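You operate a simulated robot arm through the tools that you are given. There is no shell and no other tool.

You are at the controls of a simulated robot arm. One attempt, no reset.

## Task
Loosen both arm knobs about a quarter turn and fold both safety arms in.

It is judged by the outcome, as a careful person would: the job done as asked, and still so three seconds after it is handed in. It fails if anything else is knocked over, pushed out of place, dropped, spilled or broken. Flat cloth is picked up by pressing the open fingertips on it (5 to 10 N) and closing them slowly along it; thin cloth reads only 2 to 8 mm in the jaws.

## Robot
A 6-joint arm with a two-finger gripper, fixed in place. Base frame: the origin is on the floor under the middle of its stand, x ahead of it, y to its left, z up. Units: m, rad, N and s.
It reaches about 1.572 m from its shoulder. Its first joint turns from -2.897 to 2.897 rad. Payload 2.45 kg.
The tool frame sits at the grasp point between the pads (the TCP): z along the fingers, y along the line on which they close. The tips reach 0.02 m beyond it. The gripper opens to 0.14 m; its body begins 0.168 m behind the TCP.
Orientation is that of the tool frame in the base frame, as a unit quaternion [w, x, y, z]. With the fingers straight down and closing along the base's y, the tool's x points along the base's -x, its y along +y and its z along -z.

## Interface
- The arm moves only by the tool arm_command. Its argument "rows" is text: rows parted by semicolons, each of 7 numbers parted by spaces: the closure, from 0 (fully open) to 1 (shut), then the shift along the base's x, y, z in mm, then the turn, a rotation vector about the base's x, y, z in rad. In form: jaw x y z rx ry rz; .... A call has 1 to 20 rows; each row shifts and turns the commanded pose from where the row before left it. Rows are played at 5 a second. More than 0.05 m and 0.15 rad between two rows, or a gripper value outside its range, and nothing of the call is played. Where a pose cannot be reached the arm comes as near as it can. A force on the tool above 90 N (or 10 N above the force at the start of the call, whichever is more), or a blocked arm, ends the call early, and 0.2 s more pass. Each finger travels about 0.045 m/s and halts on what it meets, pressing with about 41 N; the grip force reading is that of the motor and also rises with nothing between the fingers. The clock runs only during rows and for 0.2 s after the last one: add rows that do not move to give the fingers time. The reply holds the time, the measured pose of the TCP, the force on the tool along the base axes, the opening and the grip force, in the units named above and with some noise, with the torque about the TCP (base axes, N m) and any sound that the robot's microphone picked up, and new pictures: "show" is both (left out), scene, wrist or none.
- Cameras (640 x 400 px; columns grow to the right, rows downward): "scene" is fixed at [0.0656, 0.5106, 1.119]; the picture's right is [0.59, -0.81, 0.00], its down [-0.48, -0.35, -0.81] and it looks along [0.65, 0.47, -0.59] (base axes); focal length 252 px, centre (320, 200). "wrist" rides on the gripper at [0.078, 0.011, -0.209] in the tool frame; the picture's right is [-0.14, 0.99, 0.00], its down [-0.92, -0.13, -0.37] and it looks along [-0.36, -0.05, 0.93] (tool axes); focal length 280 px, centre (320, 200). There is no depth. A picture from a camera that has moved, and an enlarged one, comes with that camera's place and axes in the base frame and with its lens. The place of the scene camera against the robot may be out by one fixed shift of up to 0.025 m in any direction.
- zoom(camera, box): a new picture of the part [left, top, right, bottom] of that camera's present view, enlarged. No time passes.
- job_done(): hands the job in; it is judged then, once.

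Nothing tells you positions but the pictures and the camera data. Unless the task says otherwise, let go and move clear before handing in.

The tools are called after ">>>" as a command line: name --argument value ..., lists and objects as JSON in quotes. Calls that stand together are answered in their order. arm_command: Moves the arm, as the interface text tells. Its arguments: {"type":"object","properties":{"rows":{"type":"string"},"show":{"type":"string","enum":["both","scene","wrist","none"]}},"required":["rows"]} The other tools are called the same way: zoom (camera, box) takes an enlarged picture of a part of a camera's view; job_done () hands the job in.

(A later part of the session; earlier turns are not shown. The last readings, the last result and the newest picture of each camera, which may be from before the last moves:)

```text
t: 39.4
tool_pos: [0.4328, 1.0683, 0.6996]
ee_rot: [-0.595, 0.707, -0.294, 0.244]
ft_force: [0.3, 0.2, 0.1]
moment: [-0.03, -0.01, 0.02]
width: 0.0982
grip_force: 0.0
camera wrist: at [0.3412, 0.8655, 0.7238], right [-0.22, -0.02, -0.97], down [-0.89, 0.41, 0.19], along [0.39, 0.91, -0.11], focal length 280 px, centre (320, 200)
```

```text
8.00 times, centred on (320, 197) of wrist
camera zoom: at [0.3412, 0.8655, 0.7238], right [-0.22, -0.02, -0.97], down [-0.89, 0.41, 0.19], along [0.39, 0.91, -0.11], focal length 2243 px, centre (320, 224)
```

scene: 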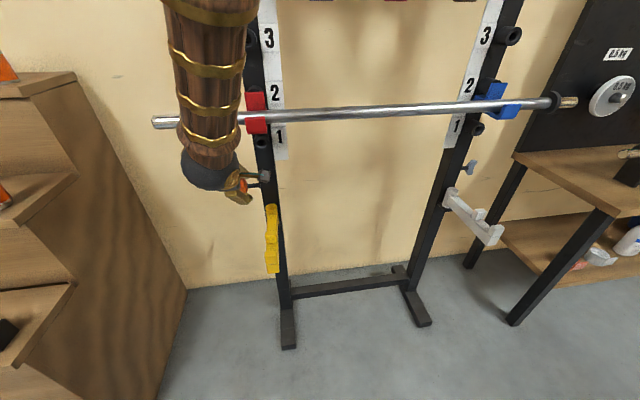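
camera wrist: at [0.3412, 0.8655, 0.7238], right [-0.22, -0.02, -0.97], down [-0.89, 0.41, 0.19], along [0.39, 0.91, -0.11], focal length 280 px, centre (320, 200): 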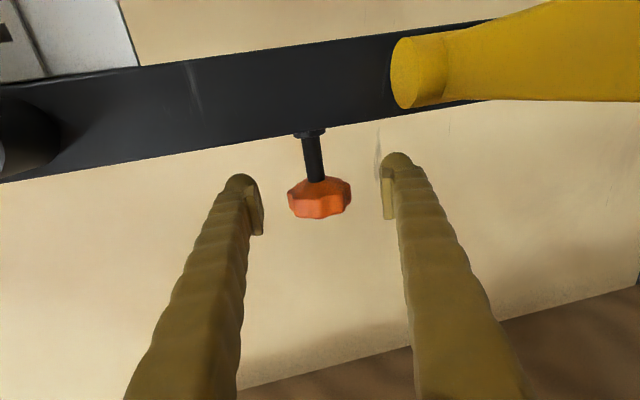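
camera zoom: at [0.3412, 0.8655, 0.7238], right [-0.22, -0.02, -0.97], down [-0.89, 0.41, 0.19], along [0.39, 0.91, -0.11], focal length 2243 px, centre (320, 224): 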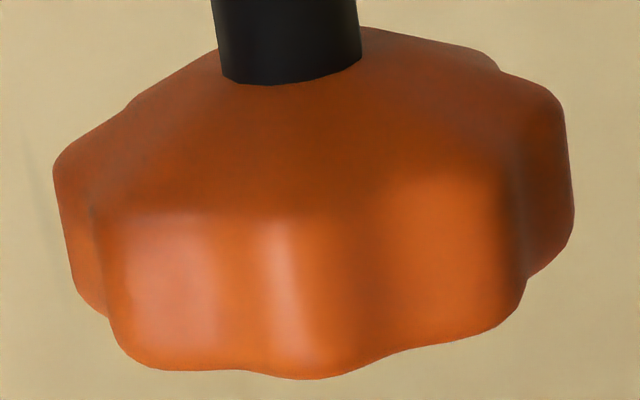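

Pattern tracking suggests roughly 55–60° so far. I'll take a slightly longer third stroke (~34°) and check slip closely.

>>> arm_command --rows "0.3 0 0 0 0.035 -0.035 0; 0.45 0 0 0 0 0 0; 0.6 0 0 0 0 0 0; 0.7 0 0 0 0 0 0; 0.75 0 0 0 0 0 0; 0.75 0 0 0 0 0 0" --show "none"

>>> zoom --camera "wrist" --box '[282, 172, 358, 222]'

>>> arm_command --rows "0.75 0 0 0 -0.053 0.053 0; 0.75 0 0 0 -0.053 0.053 0; 0.75 0 0 0 -0.053 0.053 0; 0.75 0 0 0 -0.053 0.053 0; 0.75 0 0 0 -0.053 0.053 0; 0.75 0 0 0 -0.053 0.053 0; 0.75 0 0 0 -0.053 0.053 0; 0.75 0 0 0 -0.053 0.053 0; 0.75 0 0 0 0 0 0" --show "both"

>>> zoom --camera "wrist" --box '[282, 172, 358, 222]'

```text
t: 40.8
tool_pos: [0.4331, 1.0679, 0.6987]
ee_rot: [-0.612, 0.692, -0.288, 0.251]
ft_force: [0.4, 0.0, 4.4]
moment: [-0.14, -0.17, -0.02]
width: 0.0459
grip_force: 39.0
```

```text
8.00 times, centred on (320, 197) of wrist
camera zoom: at [0.3407, 0.865, 0.7139], right [-0.19, 0.01, -0.98], down [-0.9, 0.4, 0.18], along [0.4, 0.92, -0.06], focal length 2243 px, centre (320, 224)
```

zoom: 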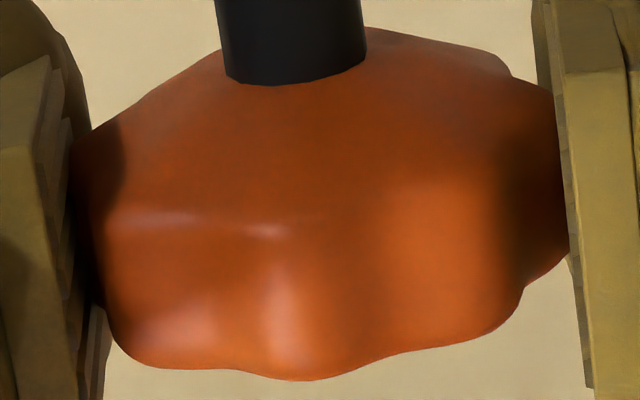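

```text
t: 42.8
tool_pos: [0.4336, 1.0667, 0.6992]
ee_rot: [-0.38, 0.842, -0.351, 0.154]
ft_force: [-7.2, -1.5, -6.3]
moment: [0.11, 0.08, 0.24]
width: 0.0456
grip_force: 45.2
camera wrist: at [0.372, 0.8966, 0.8289], right [-0.56, -0.36, -0.74], down [-0.78, 0.51, 0.35], along [0.26, 0.78, -0.58], focal length 280 px, centre (320, 200)
```

scene: 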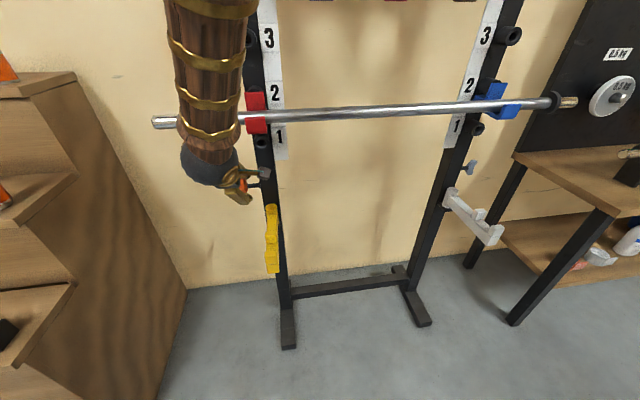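
wrist: 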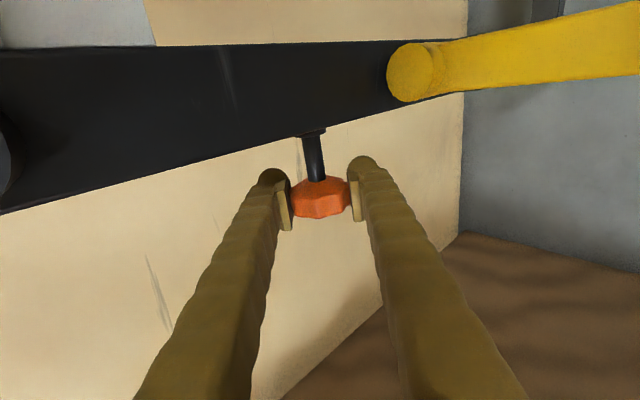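

```text
8.00 times, centred on (320, 197) of wrist
camera zoom: at [0.372, 0.8966, 0.8289], right [-0.56, -0.36, -0.74], down [-0.78, 0.51, 0.35], along [0.26, 0.78, -0.58], focal length 2243 px, centre (320, 224)
```

zoom: 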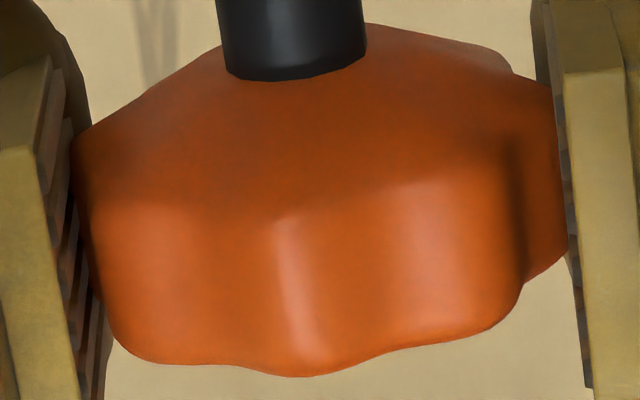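

No slip at all in that stroke, so the total is about 90°. I'll release, swing back level and check the final lobe position, then withdraw.

>>> arm_command --rows "0.55 0 0 0 0 0 0; 0.4 0 0 0 0 0 0; 0.3 0 0 0 0 0 0; 0.3 0 0 0 0 0 0; 0.3 0 0 0 0.055 -0.055 0; 0.3 0 0 0 0.055 -0.055 0; 0.3 0 0 0 0.055 -0.055 0; 0.3 0 0 0 0.055 -0.055 0; 0.3 0 0 0 0.055 -0.055 0; 0.3 0 0 0 0.055 -0.055 0; 0.3 0 0 0 0.055 -0.055 0; 0.3 0 0 0 0 0 0" --show "wrist"

>>> zoom --camera "wrist" --box '[270, 120, 370, 240]'

>>> zoom --camera "wrist" --box '[282, 172, 358, 222]'

```text
t: 45.4
tool_pos: [0.4324, 1.0676, 0.6991]
ee_rot: [-0.593, 0.709, -0.295, 0.243]
ft_force: [0.4, 0.2, 0.5]
moment: [0.01, -0.02, -0.01]
width: 0.098
grip_force: 0.0
camera wrist: at [0.3415, 0.8659, 0.7251], right [-0.23, -0.03, -0.97], down [-0.89, 0.41, 0.2], along [0.39, 0.91, -0.11], focal length 280 px, centre (320, 200)
```

wrist: 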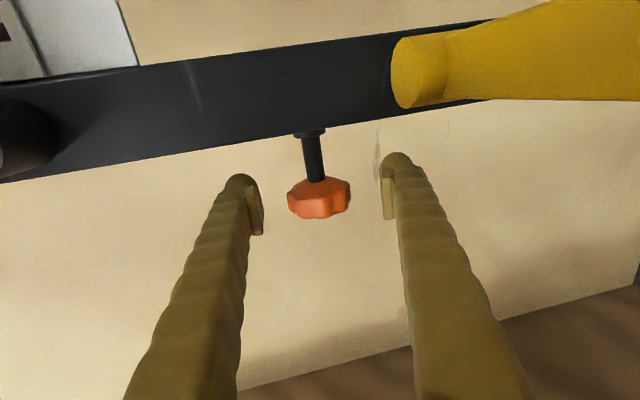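

```text
3.33 times, centred on (320, 180) of wrist
camera zoom: at [0.3415, 0.8659, 0.7251], right [-0.23, -0.03, -0.97], down [-0.89, 0.41, 0.2], along [0.39, 0.91, -0.11], focal length 935 px, centre (320, 267)
```

zoom: 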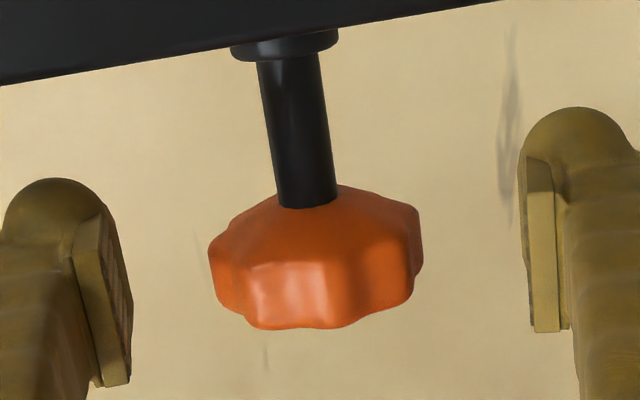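

```text
8.00 times, centred on (320, 197) of wrist
camera zoom: at [0.3415, 0.8659, 0.7251], right [-0.23, -0.03, -0.97], down [-0.89, 0.41, 0.2], along [0.39, 0.91, -0.11], focal length 2243 px, centre (320, 224)
```

zoom: 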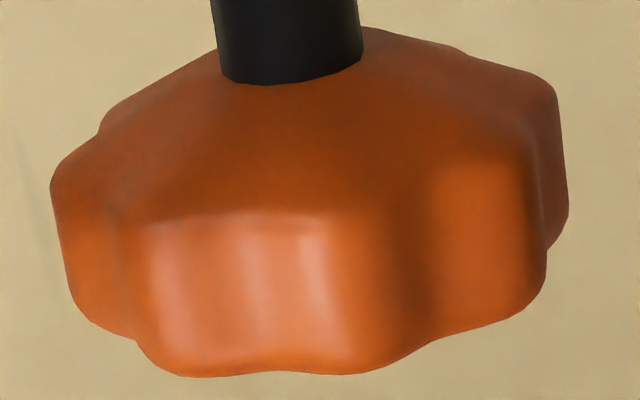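

The lobes have returned to the starting pattern, consistent with a full quarter turn (three lobe pitches). I'll back straight out, close the fingers and set up beside the yellow arm's outer side.

>>> arm_command --rows "0.3 -17 -17 0 0 0 0; 0.3 -17 -17 0 0 0 0; 0.3 -17 -17 0 0 0 0; 0.3 -17 -17 0 0 0 0; 0.3 -17 -17 0 0 0 0; 0.3 -17 -17 5 0 0 0; 0.6 0 0 0 -0.09 0.09 0; 0.9 0 0 0 -0.09 0.09 0; 1 0 0 0 -0.09 0.09 0; 1 0 0 0 -0.09 0.09 0; 1 0 0 0 0 0 0" --show "both"

```text
t: 47.8
tool_pos: [0.3317, 0.9662, 0.705]
ee_rot: [-0.394, 0.835, -0.347, 0.16]
ft_force: [0.7, 0.7, 0.3]
moment: [-0.02, -0.03, 0.0]
width: 0.0
grip_force: 5.3
camera wrist: at [0.267, 0.7916, 0.8286], right [-0.55, -0.35, -0.76], down [-0.79, 0.51, 0.34], along [0.27, 0.79, -0.55], focal length 280 px, centre (320, 200)
```

scene: 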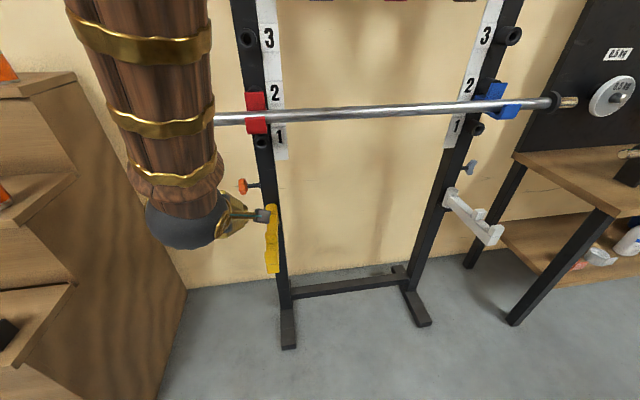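
wrist: 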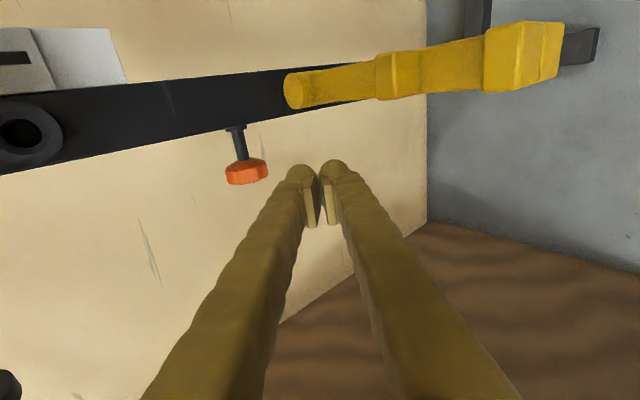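

The arm's outer face is at about r=−0.39 (between n≈0.80 and 1.0, z≈0.58–0.65). I'll lower the closed fingertips beside it near its tip end.

>>> arm_command --rows "1 -9 -13 0 0 0 0; 1 -9 -13 0 0 0 0; 1 -9 -13 -25 0 0 0; 1 0 0 -25 0 0 0; 1 0 0 -25 0 0 0; 1 0 0 -15 0 0 0; 1 0 0 0 0 0 0" --show "both"

```text
t: 49.4
tool_pos: [0.3043, 0.9273, 0.6147]
ee_rot: [-0.395, 0.835, -0.347, 0.161]
ft_force: [-0.1, -0.3, 0.1]
moment: [-0.03, 0.0, -0.03]
width: 0.0
grip_force: 29.6
camera wrist: at [0.2403, 0.7526, 0.7379], right [-0.55, -0.35, -0.76], down [-0.79, 0.51, 0.34], along [0.27, 0.79, -0.55], focal length 280 px, centre (320, 200)
```

scene: 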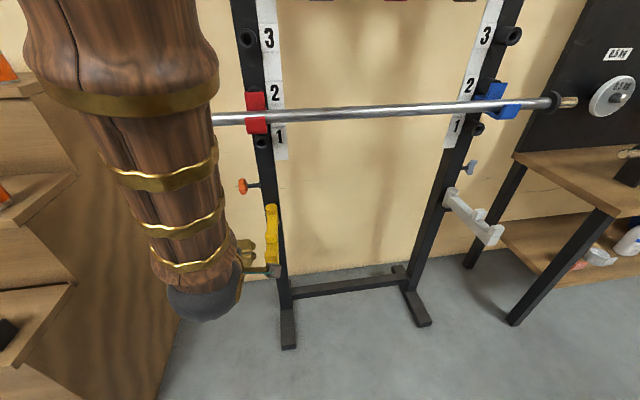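
wrist: 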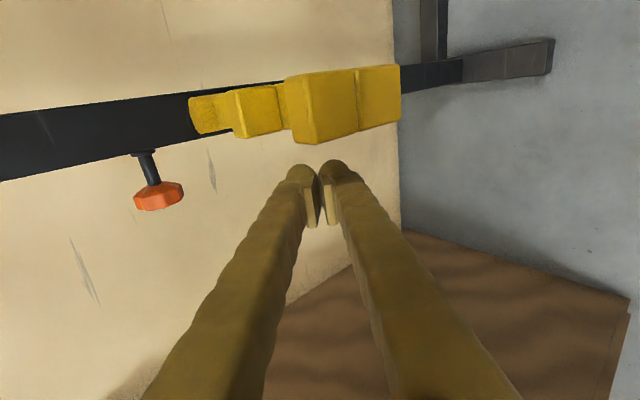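

The fingertips are just outboard of the arm near its tip. I'll push gently toward the inside (+r) and watch the force.

>>> arm_command --rows "1 6 -6 0 0 0 0; 1 6 -6 0 0 0 0; 1 6 -6 0 0 0 0; 1 6 -6 0 0 0 0; 1 6 -6 0 0 0 0; 1 6 -6 0 0 0 0; 1 6 -6 0 0 0 0; 1 6 -6 0 0 0 0" --show "both"

```text
t: 51.2
tool_pos: [0.3526, 0.8785, 0.6145]
ee_rot: [-0.395, 0.835, -0.347, 0.161]
ft_force: [-0.6, -0.2, 0.0]
moment: [0.02, 0.01, 0.01]
width: 0.0001
grip_force: 29.4
camera wrist: at [0.2885, 0.7048, 0.7384], right [-0.55, -0.34, -0.76], down [-0.79, 0.51, 0.34], along [0.27, 0.79, -0.55], focal length 280 px, centre (320, 200)
```

scene: 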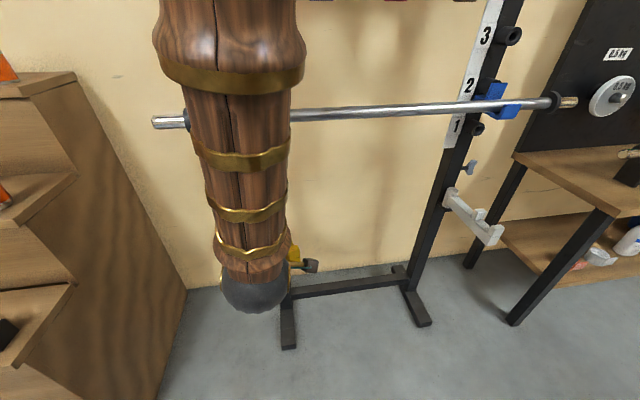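
wrist: 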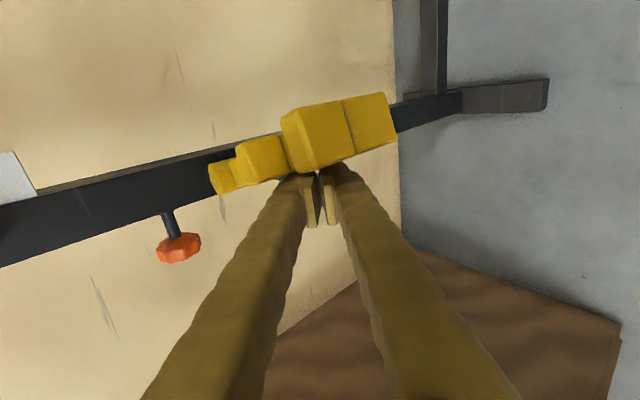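

The arm swings with almost no force, so the knob is loose. I'll continue along the arc about its hinge.

>>> arm_command --rows "1 7.4 -7.4 0 0 0 0; 1 7.4 -7.4 0 0 0 0; 1 7.4 -7.4 0 0 0 0; 1 7.4 -7.4 0 0 0 0; 1 10 -5.5 0 0 0 0; 1 10 -4.5 0 0 0 0; 1 10 -3.5 0 0 0 0; 1 10 -2.5 0 0 0 0; 1 10.5 -1.5 0 0 0 0; 1 10.5 -0.5 0 0 0 0; 1 10 1 0 0 0 0" --show "both"

```text
t: 53.6
tool_pos: [0.4537, 0.8317, 0.6143]
ee_rot: [-0.395, 0.835, -0.348, 0.161]
ft_force: [-0.7, -0.8, 1.0]
moment: [0.02, -0.01, 0.0]
width: 0.0
grip_force: 29.1
camera wrist: at [0.3893, 0.6576, 0.7386], right [-0.55, -0.35, -0.76], down [-0.79, 0.51, 0.34], along [0.27, 0.79, -0.55], focal length 280 px, centre (320, 200)
```

scene: 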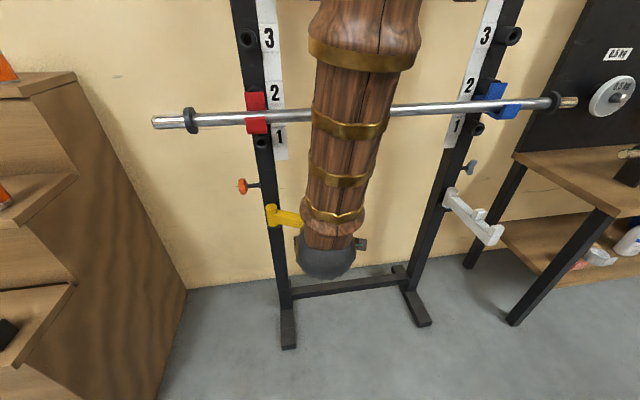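
wrist: 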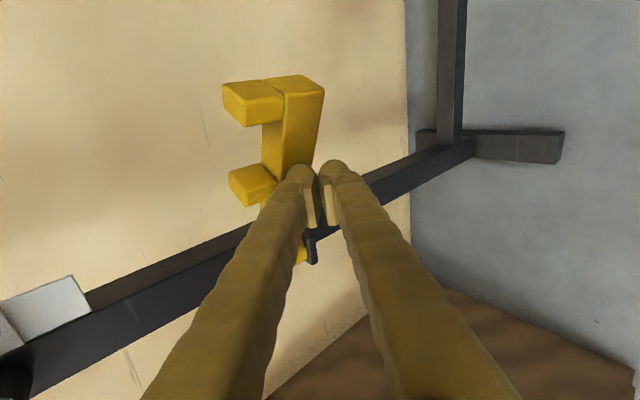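

The arm is about 55–60° folded. I'll continue the arc toward fully in.

>>> arm_command --rows "1 10 0.5 0 0 0 0; 1 10 1 0 0 0 0; 1 10 2 0 0 0 0; 1 9 3 0 0 0 0; 1 8 4 0 0 0 0; 1 0 0 0 0 0 0" --show "both"

```text
t: 55.0
tool_pos: [0.5007, 0.8431, 0.6142]
ee_rot: [-0.395, 0.835, -0.347, 0.161]
ft_force: [-1.5, -0.4, -1.3]
moment: [0.04, 0.0, 0.01]
width: 0.0
grip_force: 29.5
camera wrist: at [0.4356, 0.6687, 0.7381], right [-0.55, -0.35, -0.76], down [-0.79, 0.51, 0.34], along [0.27, 0.79, -0.55], focal length 280 px, centre (320, 200)
```

scene: 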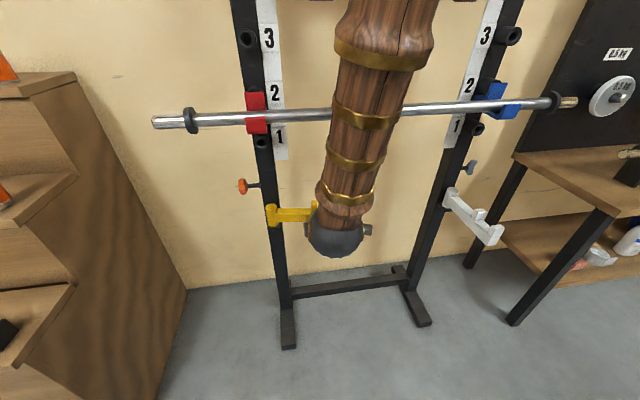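
wrist: 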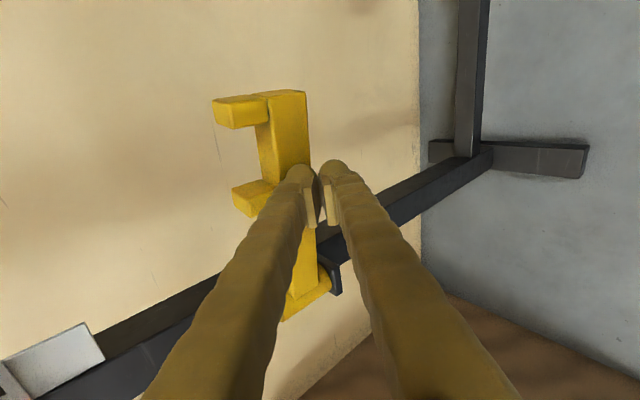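

The arm is at about 76° by my estimate. I'll keep pressing the fingertip forward in small steps until it's fully flat or meets its stop.

>>> arm_command --rows "1 4 3 0 0 0 0; 1 4 3 0 0 0 0; 1 4 3 0 0 0 0; 1 4 3 0 0 0 0; 1 3.5 3 0 0 0 0; 1 3.5 3.5 0 0 0 0; 1 0 0 0 0 0 0" --show "both"

```text
t: 56.4
tool_pos: [0.5176, 0.8559, 0.6132]
ee_rot: [-0.393, 0.836, -0.346, 0.161]
ft_force: [-19.6, -20.1, 14.6]
moment: [0.47, -0.48, -0.02]
width: 0.0
grip_force: 29.8
stopped in row 6: the force on the tool passed its limit at 113 N (the readings are from after the stop); the commanded pose is now the measured one
camera wrist: at [0.4541, 0.6823, 0.7385], right [-0.55, -0.35, -0.76], down [-0.79, 0.51, 0.34], along [0.27, 0.79, -0.56], focal length 280 px, centre (320, 200)
```

scene: 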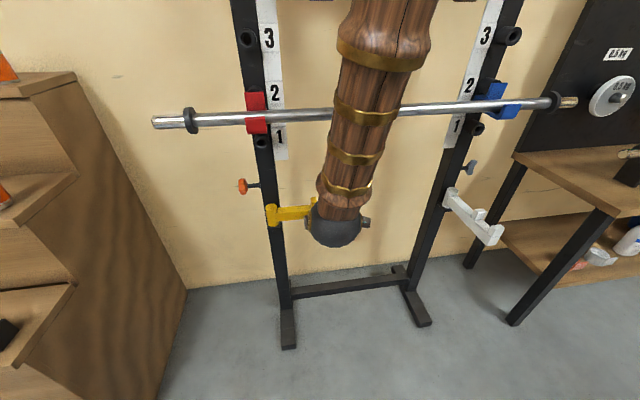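
wrist: 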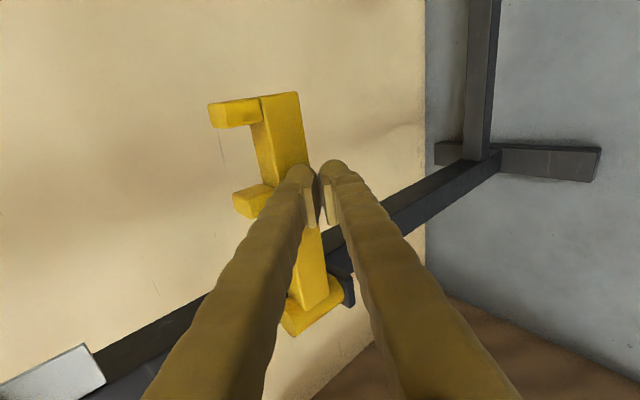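

The arm reached its hard stop, flat across the rack; the rack itself hasn't shifted. I'll back off and inspect.

>>> arm_command --rows "1 -6 -6 0 0 0 0; 1 -15 -15 0 0 0 0; 1 -20 -20 10 0 0 0; 1 -20 -20 20 0 0 0; 1 0 0 20 0 0 0; 1 0 0 0 0 0 0" --show "both"

>>> zoom --camera "scene" --box '[200, 130, 360, 290]'

```text
t: 57.8
tool_pos: [0.4559, 0.7944, 0.662]
ee_rot: [-0.392, 0.837, -0.347, 0.161]
ft_force: [-0.5, -0.2, 0.8]
moment: [-0.02, -0.03, -0.01]
width: 0.0
grip_force: 29.1
camera wrist: at [0.3937, 0.6215, 0.7878], right [-0.55, -0.35, -0.76], down [-0.79, 0.51, 0.34], along [0.27, 0.79, -0.55], focal length 280 px, centre (320, 200)
```

scene: 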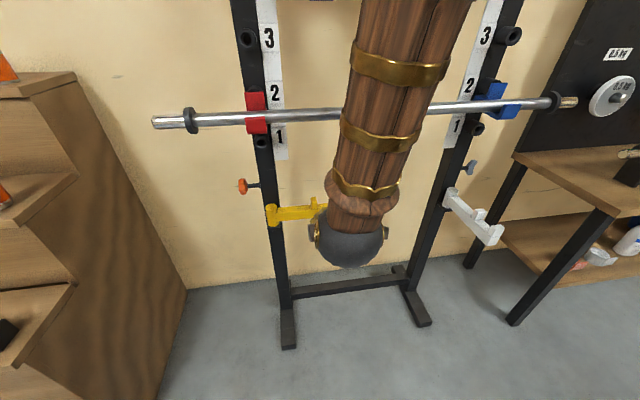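
wrist: 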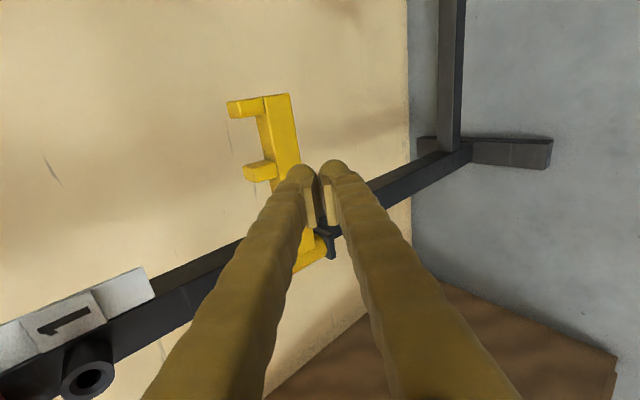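

```text
2.50 times, centred on (280, 210) of scene
camera zoom: at [0.0656, 0.5106, 1.119], right [0.59, -0.81, 0.0], down [-0.48, -0.35, -0.81], along [0.65, 0.47, -0.59], focal length 630 px, centre (420, 175)
```

zoom: 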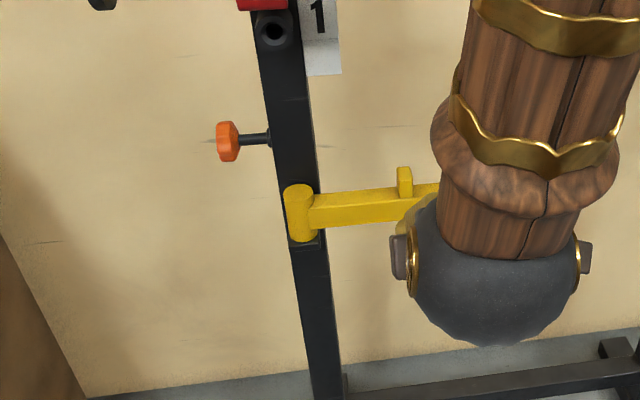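

The yellow arm is folded flat. Now I'll lift, ease the tilt, and traverse right in front of the rack to view the gray wing knob and white arm.

>>> arm_command --rows "1 -15 -15 35 -0.09 0.09 0; 1 -15 -15 35 -0.09 0.09 0; 1 -15 -15 35 -0.06 0.06 0; 1 30 -30 10 0 0 0; 0.6 30 -30 10 0 0 0; 0.3 30 -30 0 0 0 0; 0.3 30 -30 0 0 0 0; 0.3 30 -30 0 0 0 0; 0.3 30 -30 0 0 0 0; 0.3 30 -30 0 0 0 0; 0.3 30 -30 0 0 0 0; 0.3 30 -30 0 0 0 0; 0.3 0 0 0 0 0 0" --show "both"

```text
t: 60.5
tool_pos: [0.6506, 0.5135, 0.8017]
ee_rot: [-0.223, 0.895, -0.373, 0.099]
ft_force: [0.2, -0.7, -0.3]
moment: [-0.03, 0.02, 0.01]
width: 0.0982
grip_force: 0.1
out of reach, approached as far as the arm can: row 9, 10, 11, 12
camera wrist: at [0.6269, 0.3839, 0.9815], right [-0.71, -0.52, -0.47], down [-0.69, 0.61, 0.37], along [0.09, 0.59, -0.8], focal length 280 px, centre (320, 200)
```

scene: 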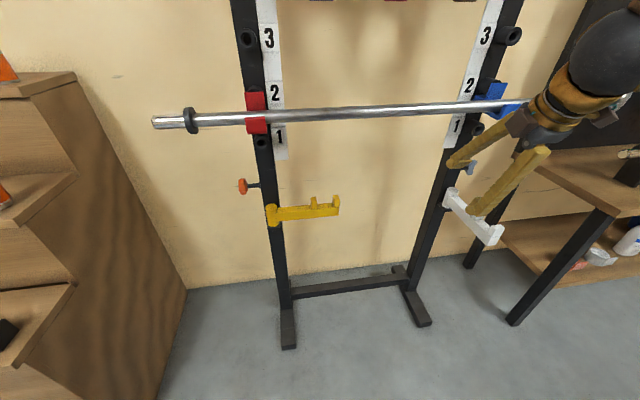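
wrist: 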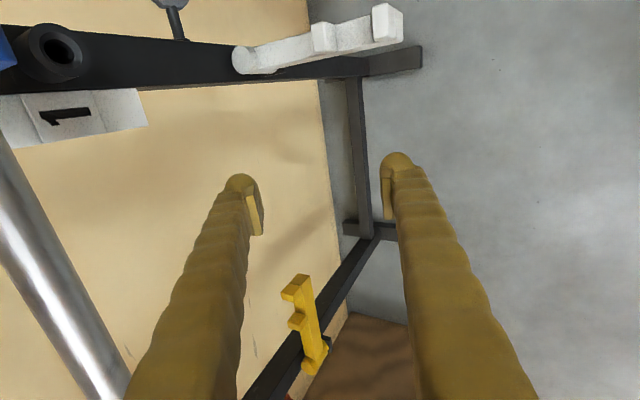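

The mirrored wrist limit shows up here, so for the right side I need the opposite roll (camera inboard, exactly mirroring the left side). I'll roll half a turn.

>>> arm_command --rows "0.3 0 0 5 0.0491 0.0465 -0.1257; 0.3 0 0 5 0.0491 0.0465 -0.1257; 0.3 0 0 0 0.0491 0.0465 -0.1257; 0.3 0 0 0 0.0491 0.0465 -0.1257; 0.3 0 0 0 0.0491 0.0465 -0.1257; 0.3 0 0 0 0.0491 0.0465 -0.1257; 0.3 0 0 0 0.0491 0.0465 -0.1257; 0.3 0 0 0 0.0491 0.0465 -0.1257; 0.3 0 0 0 0.0491 0.0465 -0.1257; 0.3 0 0 0 0.0491 0.0465 -0.1257; 0.3 0 0 0 0.0491 0.0465 -0.1257; 0.3 0 0 0 0.0491 0.0465 -0.1257; 0.3 0 0 0 0.0491 0.0465 -0.1257; 0.3 0 0 0 0.0491 0.0465 -0.1257; 0.3 0 0 0 0.0491 0.0465 -0.1257; 0.3 0 0 0 0.0491 0.0465 -0.1257; 0.3 0 0 0 0.0491 0.0465 -0.1257; 0.3 0 0 0 0.0491 0.0465 -0.1257; 0.3 0 0 0 0.0491 0.0465 -0.1257; 0.3 0 0 0 0 0 0" --show "none"

>>> arm_command --rows "0.3 0 0 0 0.0491 0.0465 -0.1257; 0.3 0 0 0 0.0491 0.0465 -0.1257; 0.3 0 0 0 0.0491 0.0465 -0.1257; 0.3 20 -20 0 0 0 0; 0.3 20 -20 0 0 0 0; 0.3 20 -20 0 0 0 0; 0.3 20 -20 0 0 0 0; 0.3 0 0 0 0 0 0" --show "both"

```text
t: 64.8
tool_pos: [0.6887, 0.4494, 0.796]
ee_rot: [0.15, 0.178, 0.956, 0.179]
ft_force: [-0.1, 0.3, -0.3]
moment: [0.01, -0.03, 0.03]
width: 0.0977
grip_force: 0.0
out of reach, approached as far as the arm can: row 13, 14, 15, 16, 17, 18, 19
```

```text
t: 66.5
tool_pos: [0.7551, 0.3587, 0.7665]
ee_rot: [0.102, 0.375, 0.898, 0.206]
ft_force: [-0.3, -0.4, 0.7]
moment: [0.01, 0.0, 0.0]
width: 0.098
grip_force: 0.1
out of reach, approached as far as the arm can: row 1, 2, 3, 4, 6, 7
camera wrist: at [0.6357, 0.361, 0.9553], right [0.72, 0.53, 0.44], down [0.44, -0.85, 0.3], along [0.53, -0.02, -0.84], focal length 280 px, centre (320, 200)
```

scene: 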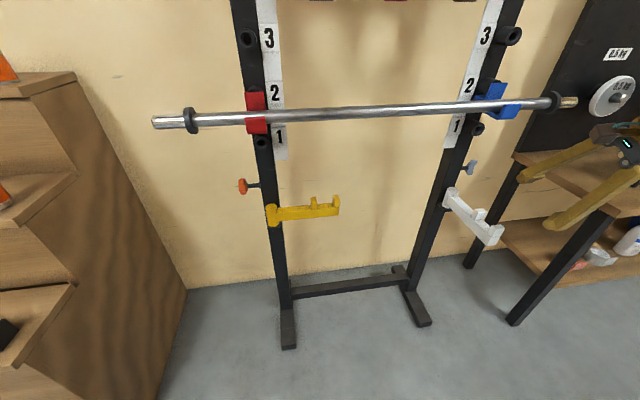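
wrist: 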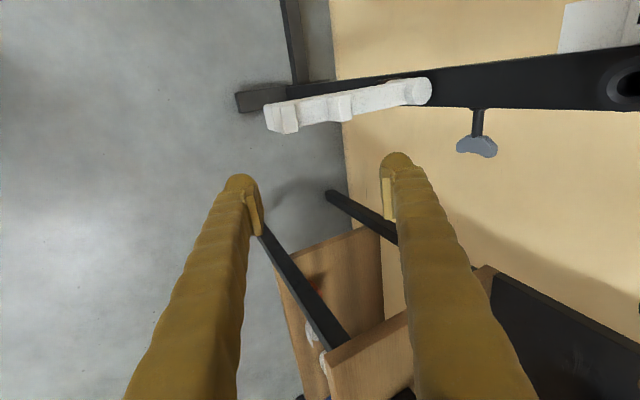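

The wrist is nearly straight at this shallow tilt, which makes it awkward (singular). Big tilt is well-behaved, so I'll return to mid-rack, roll back, then tilt up and traverse right with the tool nearly level.

>>> arm_command --rows "0.3 -25 35 5 0 0 0; 0.3 -25 35 5 0 0 0; 0.3 -25 35 5 0 0 0; 0.3 -25 35 5 0 0 0; 0.3 -25 35 0 0 0 0; 0.3 -20 35 0 0 0 0; 0.3 -10 30 0 0 0 0; 0.3 0 0 0 0 0 0" --show "none"

>>> arm_command --rows "0.3 0 0 0 -0.0483 -0.0418 0.1277; 0.3 0 0 0 -0.0483 -0.0418 0.1277; 0.3 0 0 0 -0.0483 -0.0418 0.1277; 0.3 0 0 0 -0.0483 -0.0418 0.1277; 0.3 0 0 0 -0.0483 -0.0418 0.1277; 0.3 0 0 0 -0.0483 -0.0418 0.1277; 0.3 0 0 0 -0.0483 -0.0418 0.1277; 0.3 0 0 0 -0.0483 -0.0418 0.1277; 0.3 0 0 0 -0.0483 -0.0418 0.1277; 0.3 0 0 0 -0.0483 -0.0418 0.1277; 0.3 0 0 0 -0.0483 -0.0418 0.1277; 0.3 0 0 0 0 0 0" --show "both"

```text
t: 68.3
tool_pos: [0.5974, 0.5883, 0.7735]
ee_rot: [0.097, 0.376, 0.899, 0.2]
ft_force: [0.4, -0.3, 0.1]
moment: [0.03, -0.03, 0.01]
width: 0.0978
grip_force: 0.1
out of reach, approached as far as the arm can: row 2, 3, 4, 5
```

```text
t: 71.0
tool_pos: [0.5983, 0.5879, 0.7749]
ee_rot: [0.219, -0.368, 0.901, 0.066]
ft_force: [-0.5, -0.5, 0.1]
moment: [-0.01, -0.01, -0.02]
width: 0.098
grip_force: 0.0
camera wrist: at [0.4686, 0.4879, 0.9258], right [-0.6, 0.8, 0.02], down [0.54, 0.39, 0.74], along [0.59, 0.46, -0.67], focal length 280 px, centre (320, 200)
```

scene: 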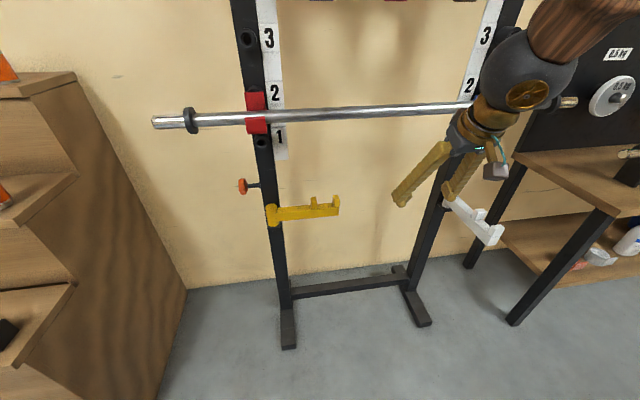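
wrist: 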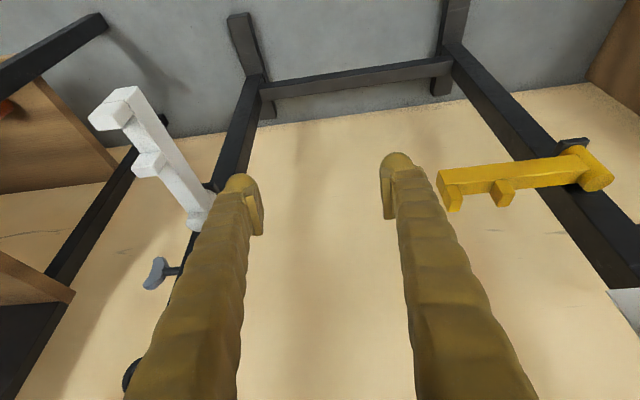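

Good, this is a well-conditioned roll with both arms in view. I'll tilt up here while moving slightly forward under the bar.

>>> arm_command --rows "0.3 8 8 0 0.08 -0.08 0; 0.3 8 8 0 0.08 -0.08 0; 0.3 8 8 0 0.08 -0.08 0; 0.3 8 8 0 0.08 -0.08 0; 0.3 8 8 0 0.08 -0.08 0; 0.3 8 8 0 0.08 -0.08 0; 0.3 0 0 0 0 0 0" --show "both"

```text
t: 72.5
tool_pos: [0.6214, 0.6309, 0.7727]
ee_rot: [0.448, -0.304, 0.83, 0.135]
ft_force: [0.4, 0.4, -0.9]
moment: [0.01, -0.03, 0.02]
width: 0.0981
grip_force: 0.1
out of reach, approached as far as the arm can: row 1, 2, 5, 6
camera wrist: at [0.4435, 0.5054, 0.824], right [-0.56, 0.82, 0.07], down [0.22, 0.07, 0.97], along [0.8, 0.56, -0.22], focal length 280 px, centre (320, 200)
```

scene: 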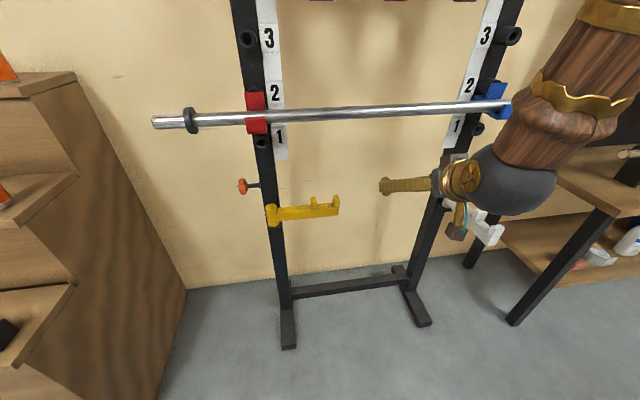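
wrist: 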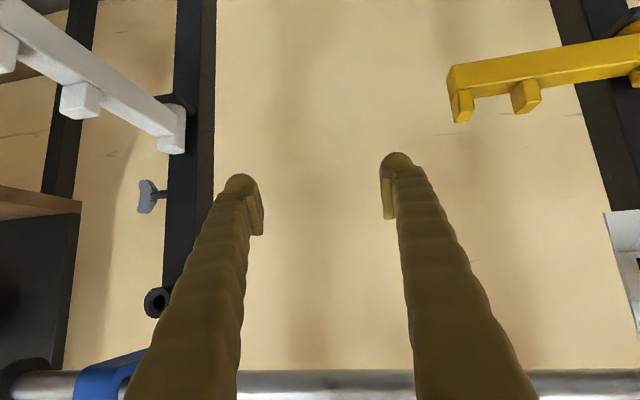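

I've triangulated the gray wing knob at about (0.969, 0.530, 0.699), mirroring the left one. The "out of reach" is an inner-radius limit (the wrist must stay ≥0.7 m from the base), so I'll stay further out. First I'll zoom on the wing.

>>> zoom --camera "wrist" --box '[120, 160, 200, 230]'

>>> zoom --camera "scene" --box '[440, 140, 500, 190]'

```text
5.71 times, centred on (160, 195) of wrist
camera zoom: at [0.4435, 0.5054, 0.824], right [-0.56, 0.82, 0.07], down [0.22, 0.07, 0.97], along [0.8, 0.56, -0.22], focal length 1602 px, centre (1234, 229)
```

zoom: 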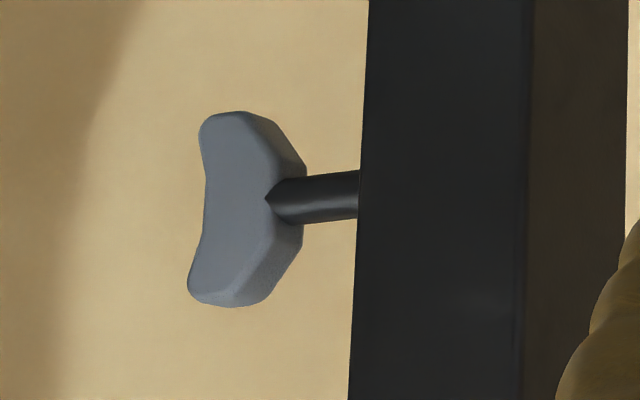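

```text
8.00 times, centred on (470, 165) of scene
camera zoom: at [0.0656, 0.5106, 1.119], right [0.59, -0.81, 0.0], down [-0.48, -0.35, -0.81], along [0.65, 0.47, -0.59], focal length 2014 px, centre (-880, 480)
```

zoom: 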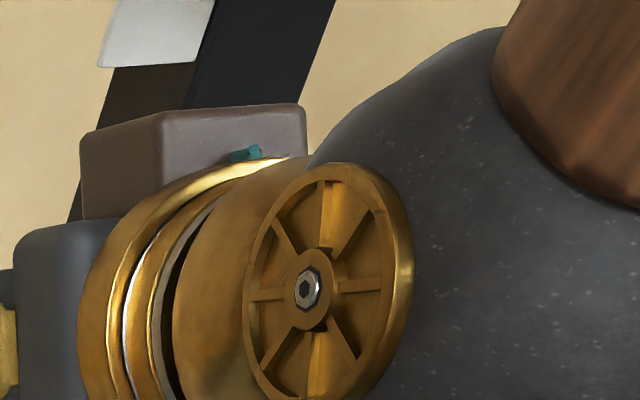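

The wing is a flat plate, about 58 mm long and near-vertical, facing the front. If I straddle it with the fingers tilted ~50° and close, the pads will turn it in the loosening direction until it lies flat between them, and then I can swing it the rest. I'll roll the jaws into the vertical plane while moving right and outward.

>>> arm_command --rows "0.3 10 4 5 0 0 0.07; 0.3 10 4 5 0 0 0.07; 0.3 12 -8 2 -0.0833 -0.0833 0.0807; 0.3 12 -8 2 -0.0833 -0.0833 0.0807; 0.3 12 -8 2 -0.0833 -0.0833 0.0807; 0.3 12 -8 2 -0.0833 -0.0833 0.0807; 0.3 12 -8 2 -0.0833 -0.0833 0.0807; 0.3 12 -8 2 -0.0833 -0.0833 0.0807; 0.3 12 -8 2 -0.0833 -0.0833 0.0807; 0.3 12 -8 2 -0.0833 -0.0833 0.0807; 0.3 12 -8 2 -0.0833 -0.0833 0.0807; 0.3 12 -8 2 -0.0833 -0.0833 0.0807; 0.3 12 -8 2 -0.0833 -0.0833 0.0807; 0.3 0 0 0 0 0 0" --show "both"

```text
t: 75.5
tool_pos: [0.6304, 0.6886, 0.8366]
ee_rot: [-0.465, 0.779, -0.356, 0.226]
ft_force: [-0.1, 1.1, 0.0]
moment: [-0.03, 0.02, 0.01]
width: 0.098
grip_force: 0.1
out of reach, approached as far as the arm can: row 1, 2, 3, 4, 5, 6, 7, 8, 9, 10, 11, 12, 13
camera wrist: at [0.5342, 0.5079, 0.9259], right [-0.43, -0.21, -0.88], down [-0.8, 0.54, 0.26], along [0.42, 0.82, -0.39], focal length 280 px, centre (320, 200)
```

scene: 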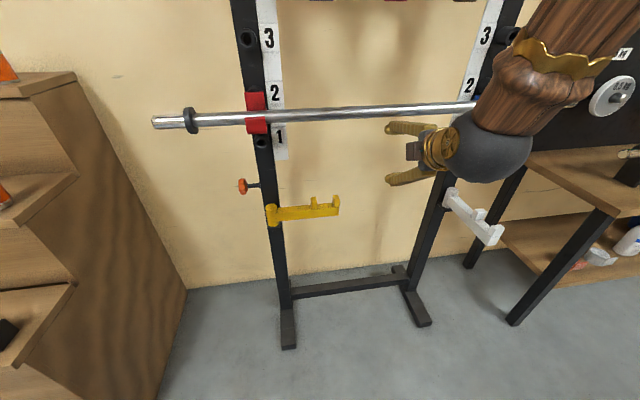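
wrist: 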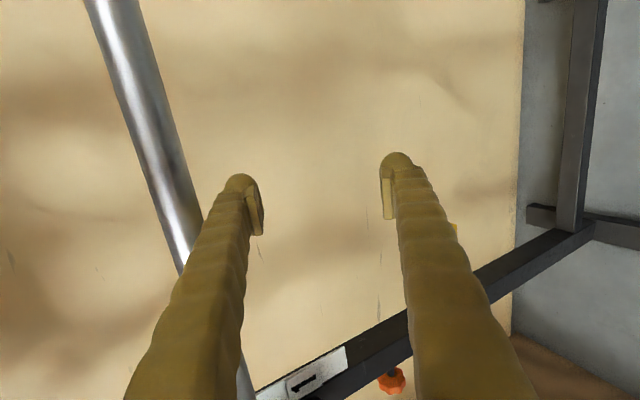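

That roll isn't available on this side; the mirrored one (camera inboard, as on the left) should be. I'll lower away from the bar and roll back the other way to the sideways-jaw posture first.

>>> arm_command --rows "0.3 0 0 -10 0.0975 0.0805 -0.0667; 0.3 0 0 -10 0.0975 0.0805 -0.0667; 0.3 0 0 -10 0.0975 0.0805 -0.0667; 0.3 0 0 -10 0.0975 0.0805 -0.0667; 0.3 0 0 -10 0.0975 0.0805 -0.0667; 0.3 0 0 -10 0.0975 0.0805 -0.0667; 0.3 0 0 0 0.0975 0.0805 -0.0667; 0.3 0 0 0 0.0975 0.0805 -0.0667; 0.3 0 0 0 0.0975 0.0805 -0.0667; 0.3 0 0 0 0.0975 0.0805 -0.0667; 0.3 0 0 0 0.0975 0.0805 -0.0667; 0.3 0 0 0 0 0 0" --show "scene"

```text
t: 78.2
tool_pos: [0.6147, 0.711, 0.7868]
ee_rot: [0.503, -0.296, 0.796, 0.162]
ft_force: [0.3, 0.0, -0.4]
moment: [0.04, 0.02, 0.02]
width: 0.0983
grip_force: 0.2
out of reach, approached as far as the arm can: row 1, 2, 3, 11
```

scene: 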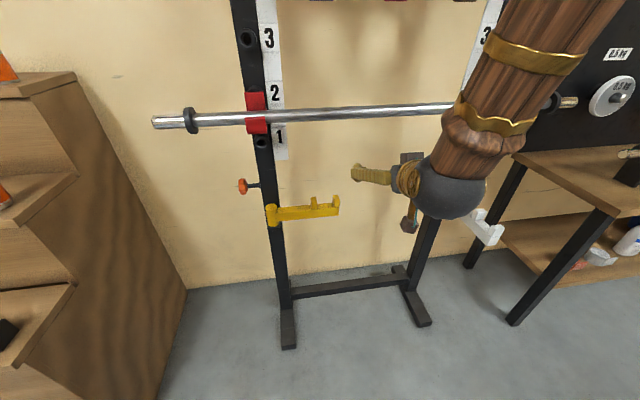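

Now I'll traverse right in this sideways-jaw posture, above the white arm and below the bar.

>>> arm_command --rows "0.3 22 -22 0 0 0 0; 0.3 22 -22 0 0 0 0; 0.3 22 -22 0 0 0 0; 0.3 22 -22 0 0 0 0; 0.3 22 -22 0 0 0 0; 0.3 22 -22 0 0 0 0; 0.3 0 0 0 0 0 0" --show "both"

```text
t: 79.8
tool_pos: [0.6846, 0.6652, 0.8159]
ee_rot: [0.506, -0.278, 0.802, 0.151]
ft_force: [0.6, 0.1, -0.5]
moment: [-0.02, 0.01, 0.0]
width: 0.0979
grip_force: 0.0
out of reach, approached as far as the arm can: row 1, 2, 3, 4, 5, 6
camera wrist: at [0.4986, 0.5421, 0.8369], right [-0.55, 0.83, 0.09], down [0.11, -0.03, 0.99], along [0.83, 0.56, -0.08], focal length 280 px, centre (320, 200)
```

scene: 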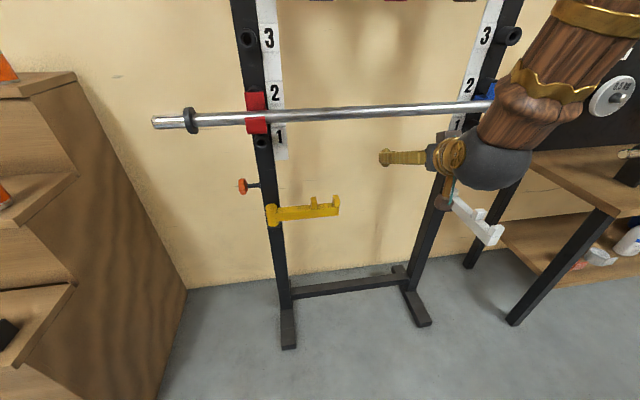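
wrist: 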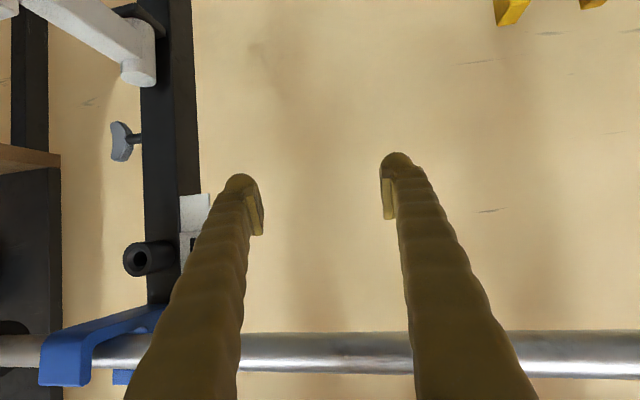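

It's the inner-radius limit again, so I'll reduce tilt (which moves the wrist outward), then traverse right at this distance, beneath the bar and above the white arm.

>>> arm_command --rows "0.3 0 0 -10 -0.075 0.075 0; 0.3 0 0 -15 -0.075 0.075 0; 0.3 21 -21 -10 0 0 0; 0.3 21 -21 0 0 0 0; 0.3 21 -21 0 0 0 0; 0.3 21 -21 0 0 0 0; 0.3 21 -21 0 0 0 0; 0.3 0 0 0 0 0 0" --show "both"

```text
t: 81.5
tool_pos: [0.7713, 0.6004, 0.7945]
ee_rot: [0.423, -0.296, 0.851, 0.093]
ft_force: [-0.2, -0.3, 0.8]
moment: [-0.01, -0.03, -0.01]
width: 0.0983
grip_force: 0.0
out of reach, approached as far as the arm can: row 5, 6, 7
camera wrist: at [0.5885, 0.4909, 0.8629], right [-0.51, 0.86, 0.02], down [0.26, 0.14, 0.96], along [0.82, 0.49, -0.29], focal length 280 px, centre (320, 200)
```

scene: 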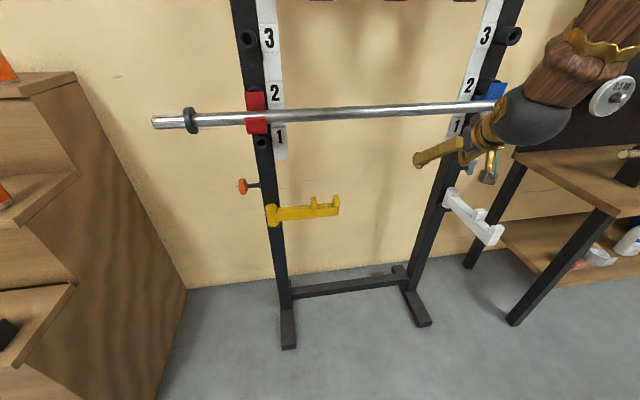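
wrist: 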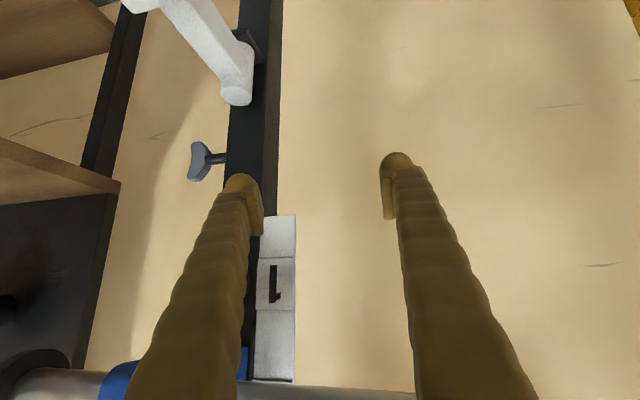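

This all fits a forearm-roll limit: the wrist can't pass "over the top", so I must approach the right side from a low tilt with the tool leaning left, mirroring the left approach. I'll back out from under the bar while reducing the tilt, then move right.

>>> arm_command --rows "0.3 -21 -21 0 -0.075 0.075 0; 0.3 -21 -21 0 -0.075 0.075 0; 0.3 -21 -21 0 -0.075 0.075 0; 0.3 -21 -21 0 -0.075 0.075 0; 0.3 0 0 0 0 0 0.1; 0.3 0 0 0 0 0 0.1; 0.3 0 0 0 0 0 0" --show "both"

```text
t: 83.2
tool_pos: [0.6899, 0.5179, 0.7932]
ee_rot: [0.237, -0.419, 0.876, 0.034]
ft_force: [-0.8, 0.1, 0.5]
moment: [-0.04, -0.12, -0.18]
width: 0.0979
grip_force: 0.0
out of reach, approached as far as the arm can: row 4, 6
camera wrist: at [0.5592, 0.4157, 0.9412], right [-0.67, 0.74, -0.08], down [0.45, 0.48, 0.75], along [0.59, 0.47, -0.65], focal length 280 px, centre (320, 200)
```

scene: 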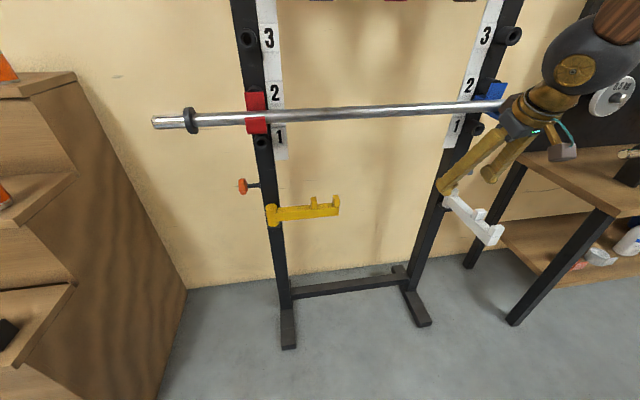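
wrist: 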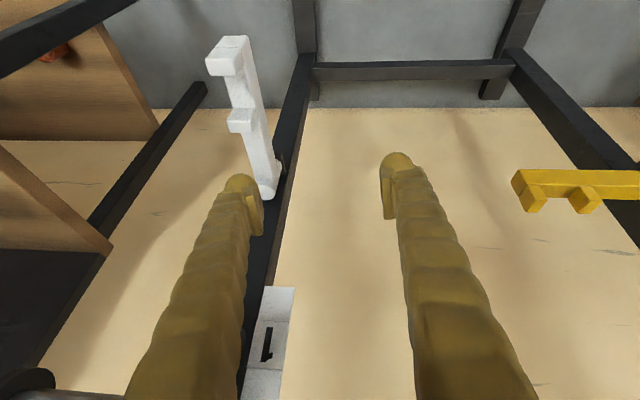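

Clear of the bar with a low tilt. Now I'll shift right past the white arm (well above it).

>>> arm_command --rows "0.3 20 -20 5 0 0 0; 0.3 20 -20 0 0 0 0; 0.3 20 -20 0 0 0 0; 0.3 20 -20 0 0 0 0; 0.3 20 -20 0 0 0 0; 0.3 20 -20 0 0 0 0; 0.3 20 -20 0 0 0 0; 0.3 20 -20 0 0 0 0; 0.3 20 -20 0 0 0 0; 0.3 0 0 0 0 0 0" --show "both"

```text
t: 85.3
tool_pos: [0.8689, 0.3388, 0.7968]
ee_rot: [0.234, -0.393, 0.888, 0.042]
ft_force: [0.2, -0.4, 0.3]
moment: [0.0, 0.02, 0.01]
width: 0.0978
grip_force: 0.2
camera wrist: at [0.7359, 0.2385, 0.9459], right [-0.63, 0.77, -0.05], down [0.49, 0.44, 0.75], along [0.6, 0.45, -0.66], focal length 280 px, centre (320, 200)
```

scene: 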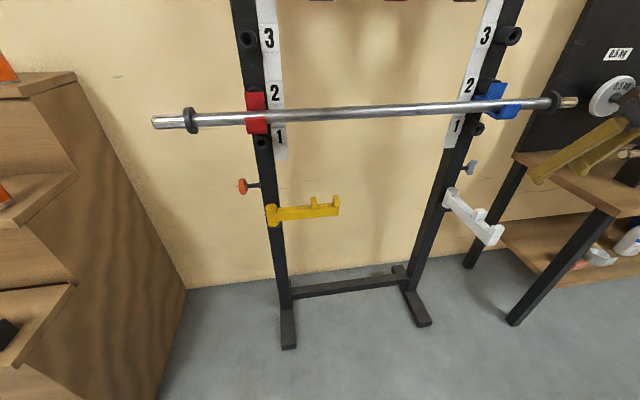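
wrist: 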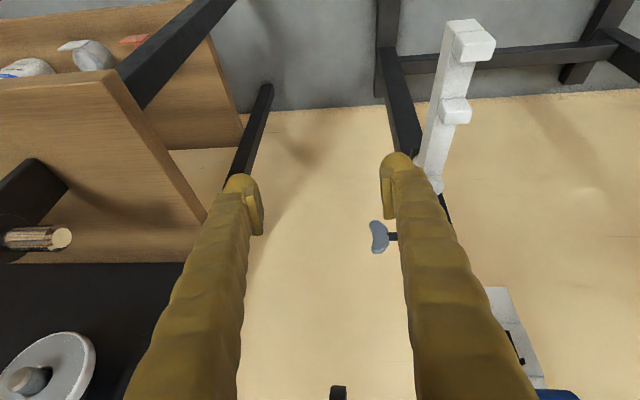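

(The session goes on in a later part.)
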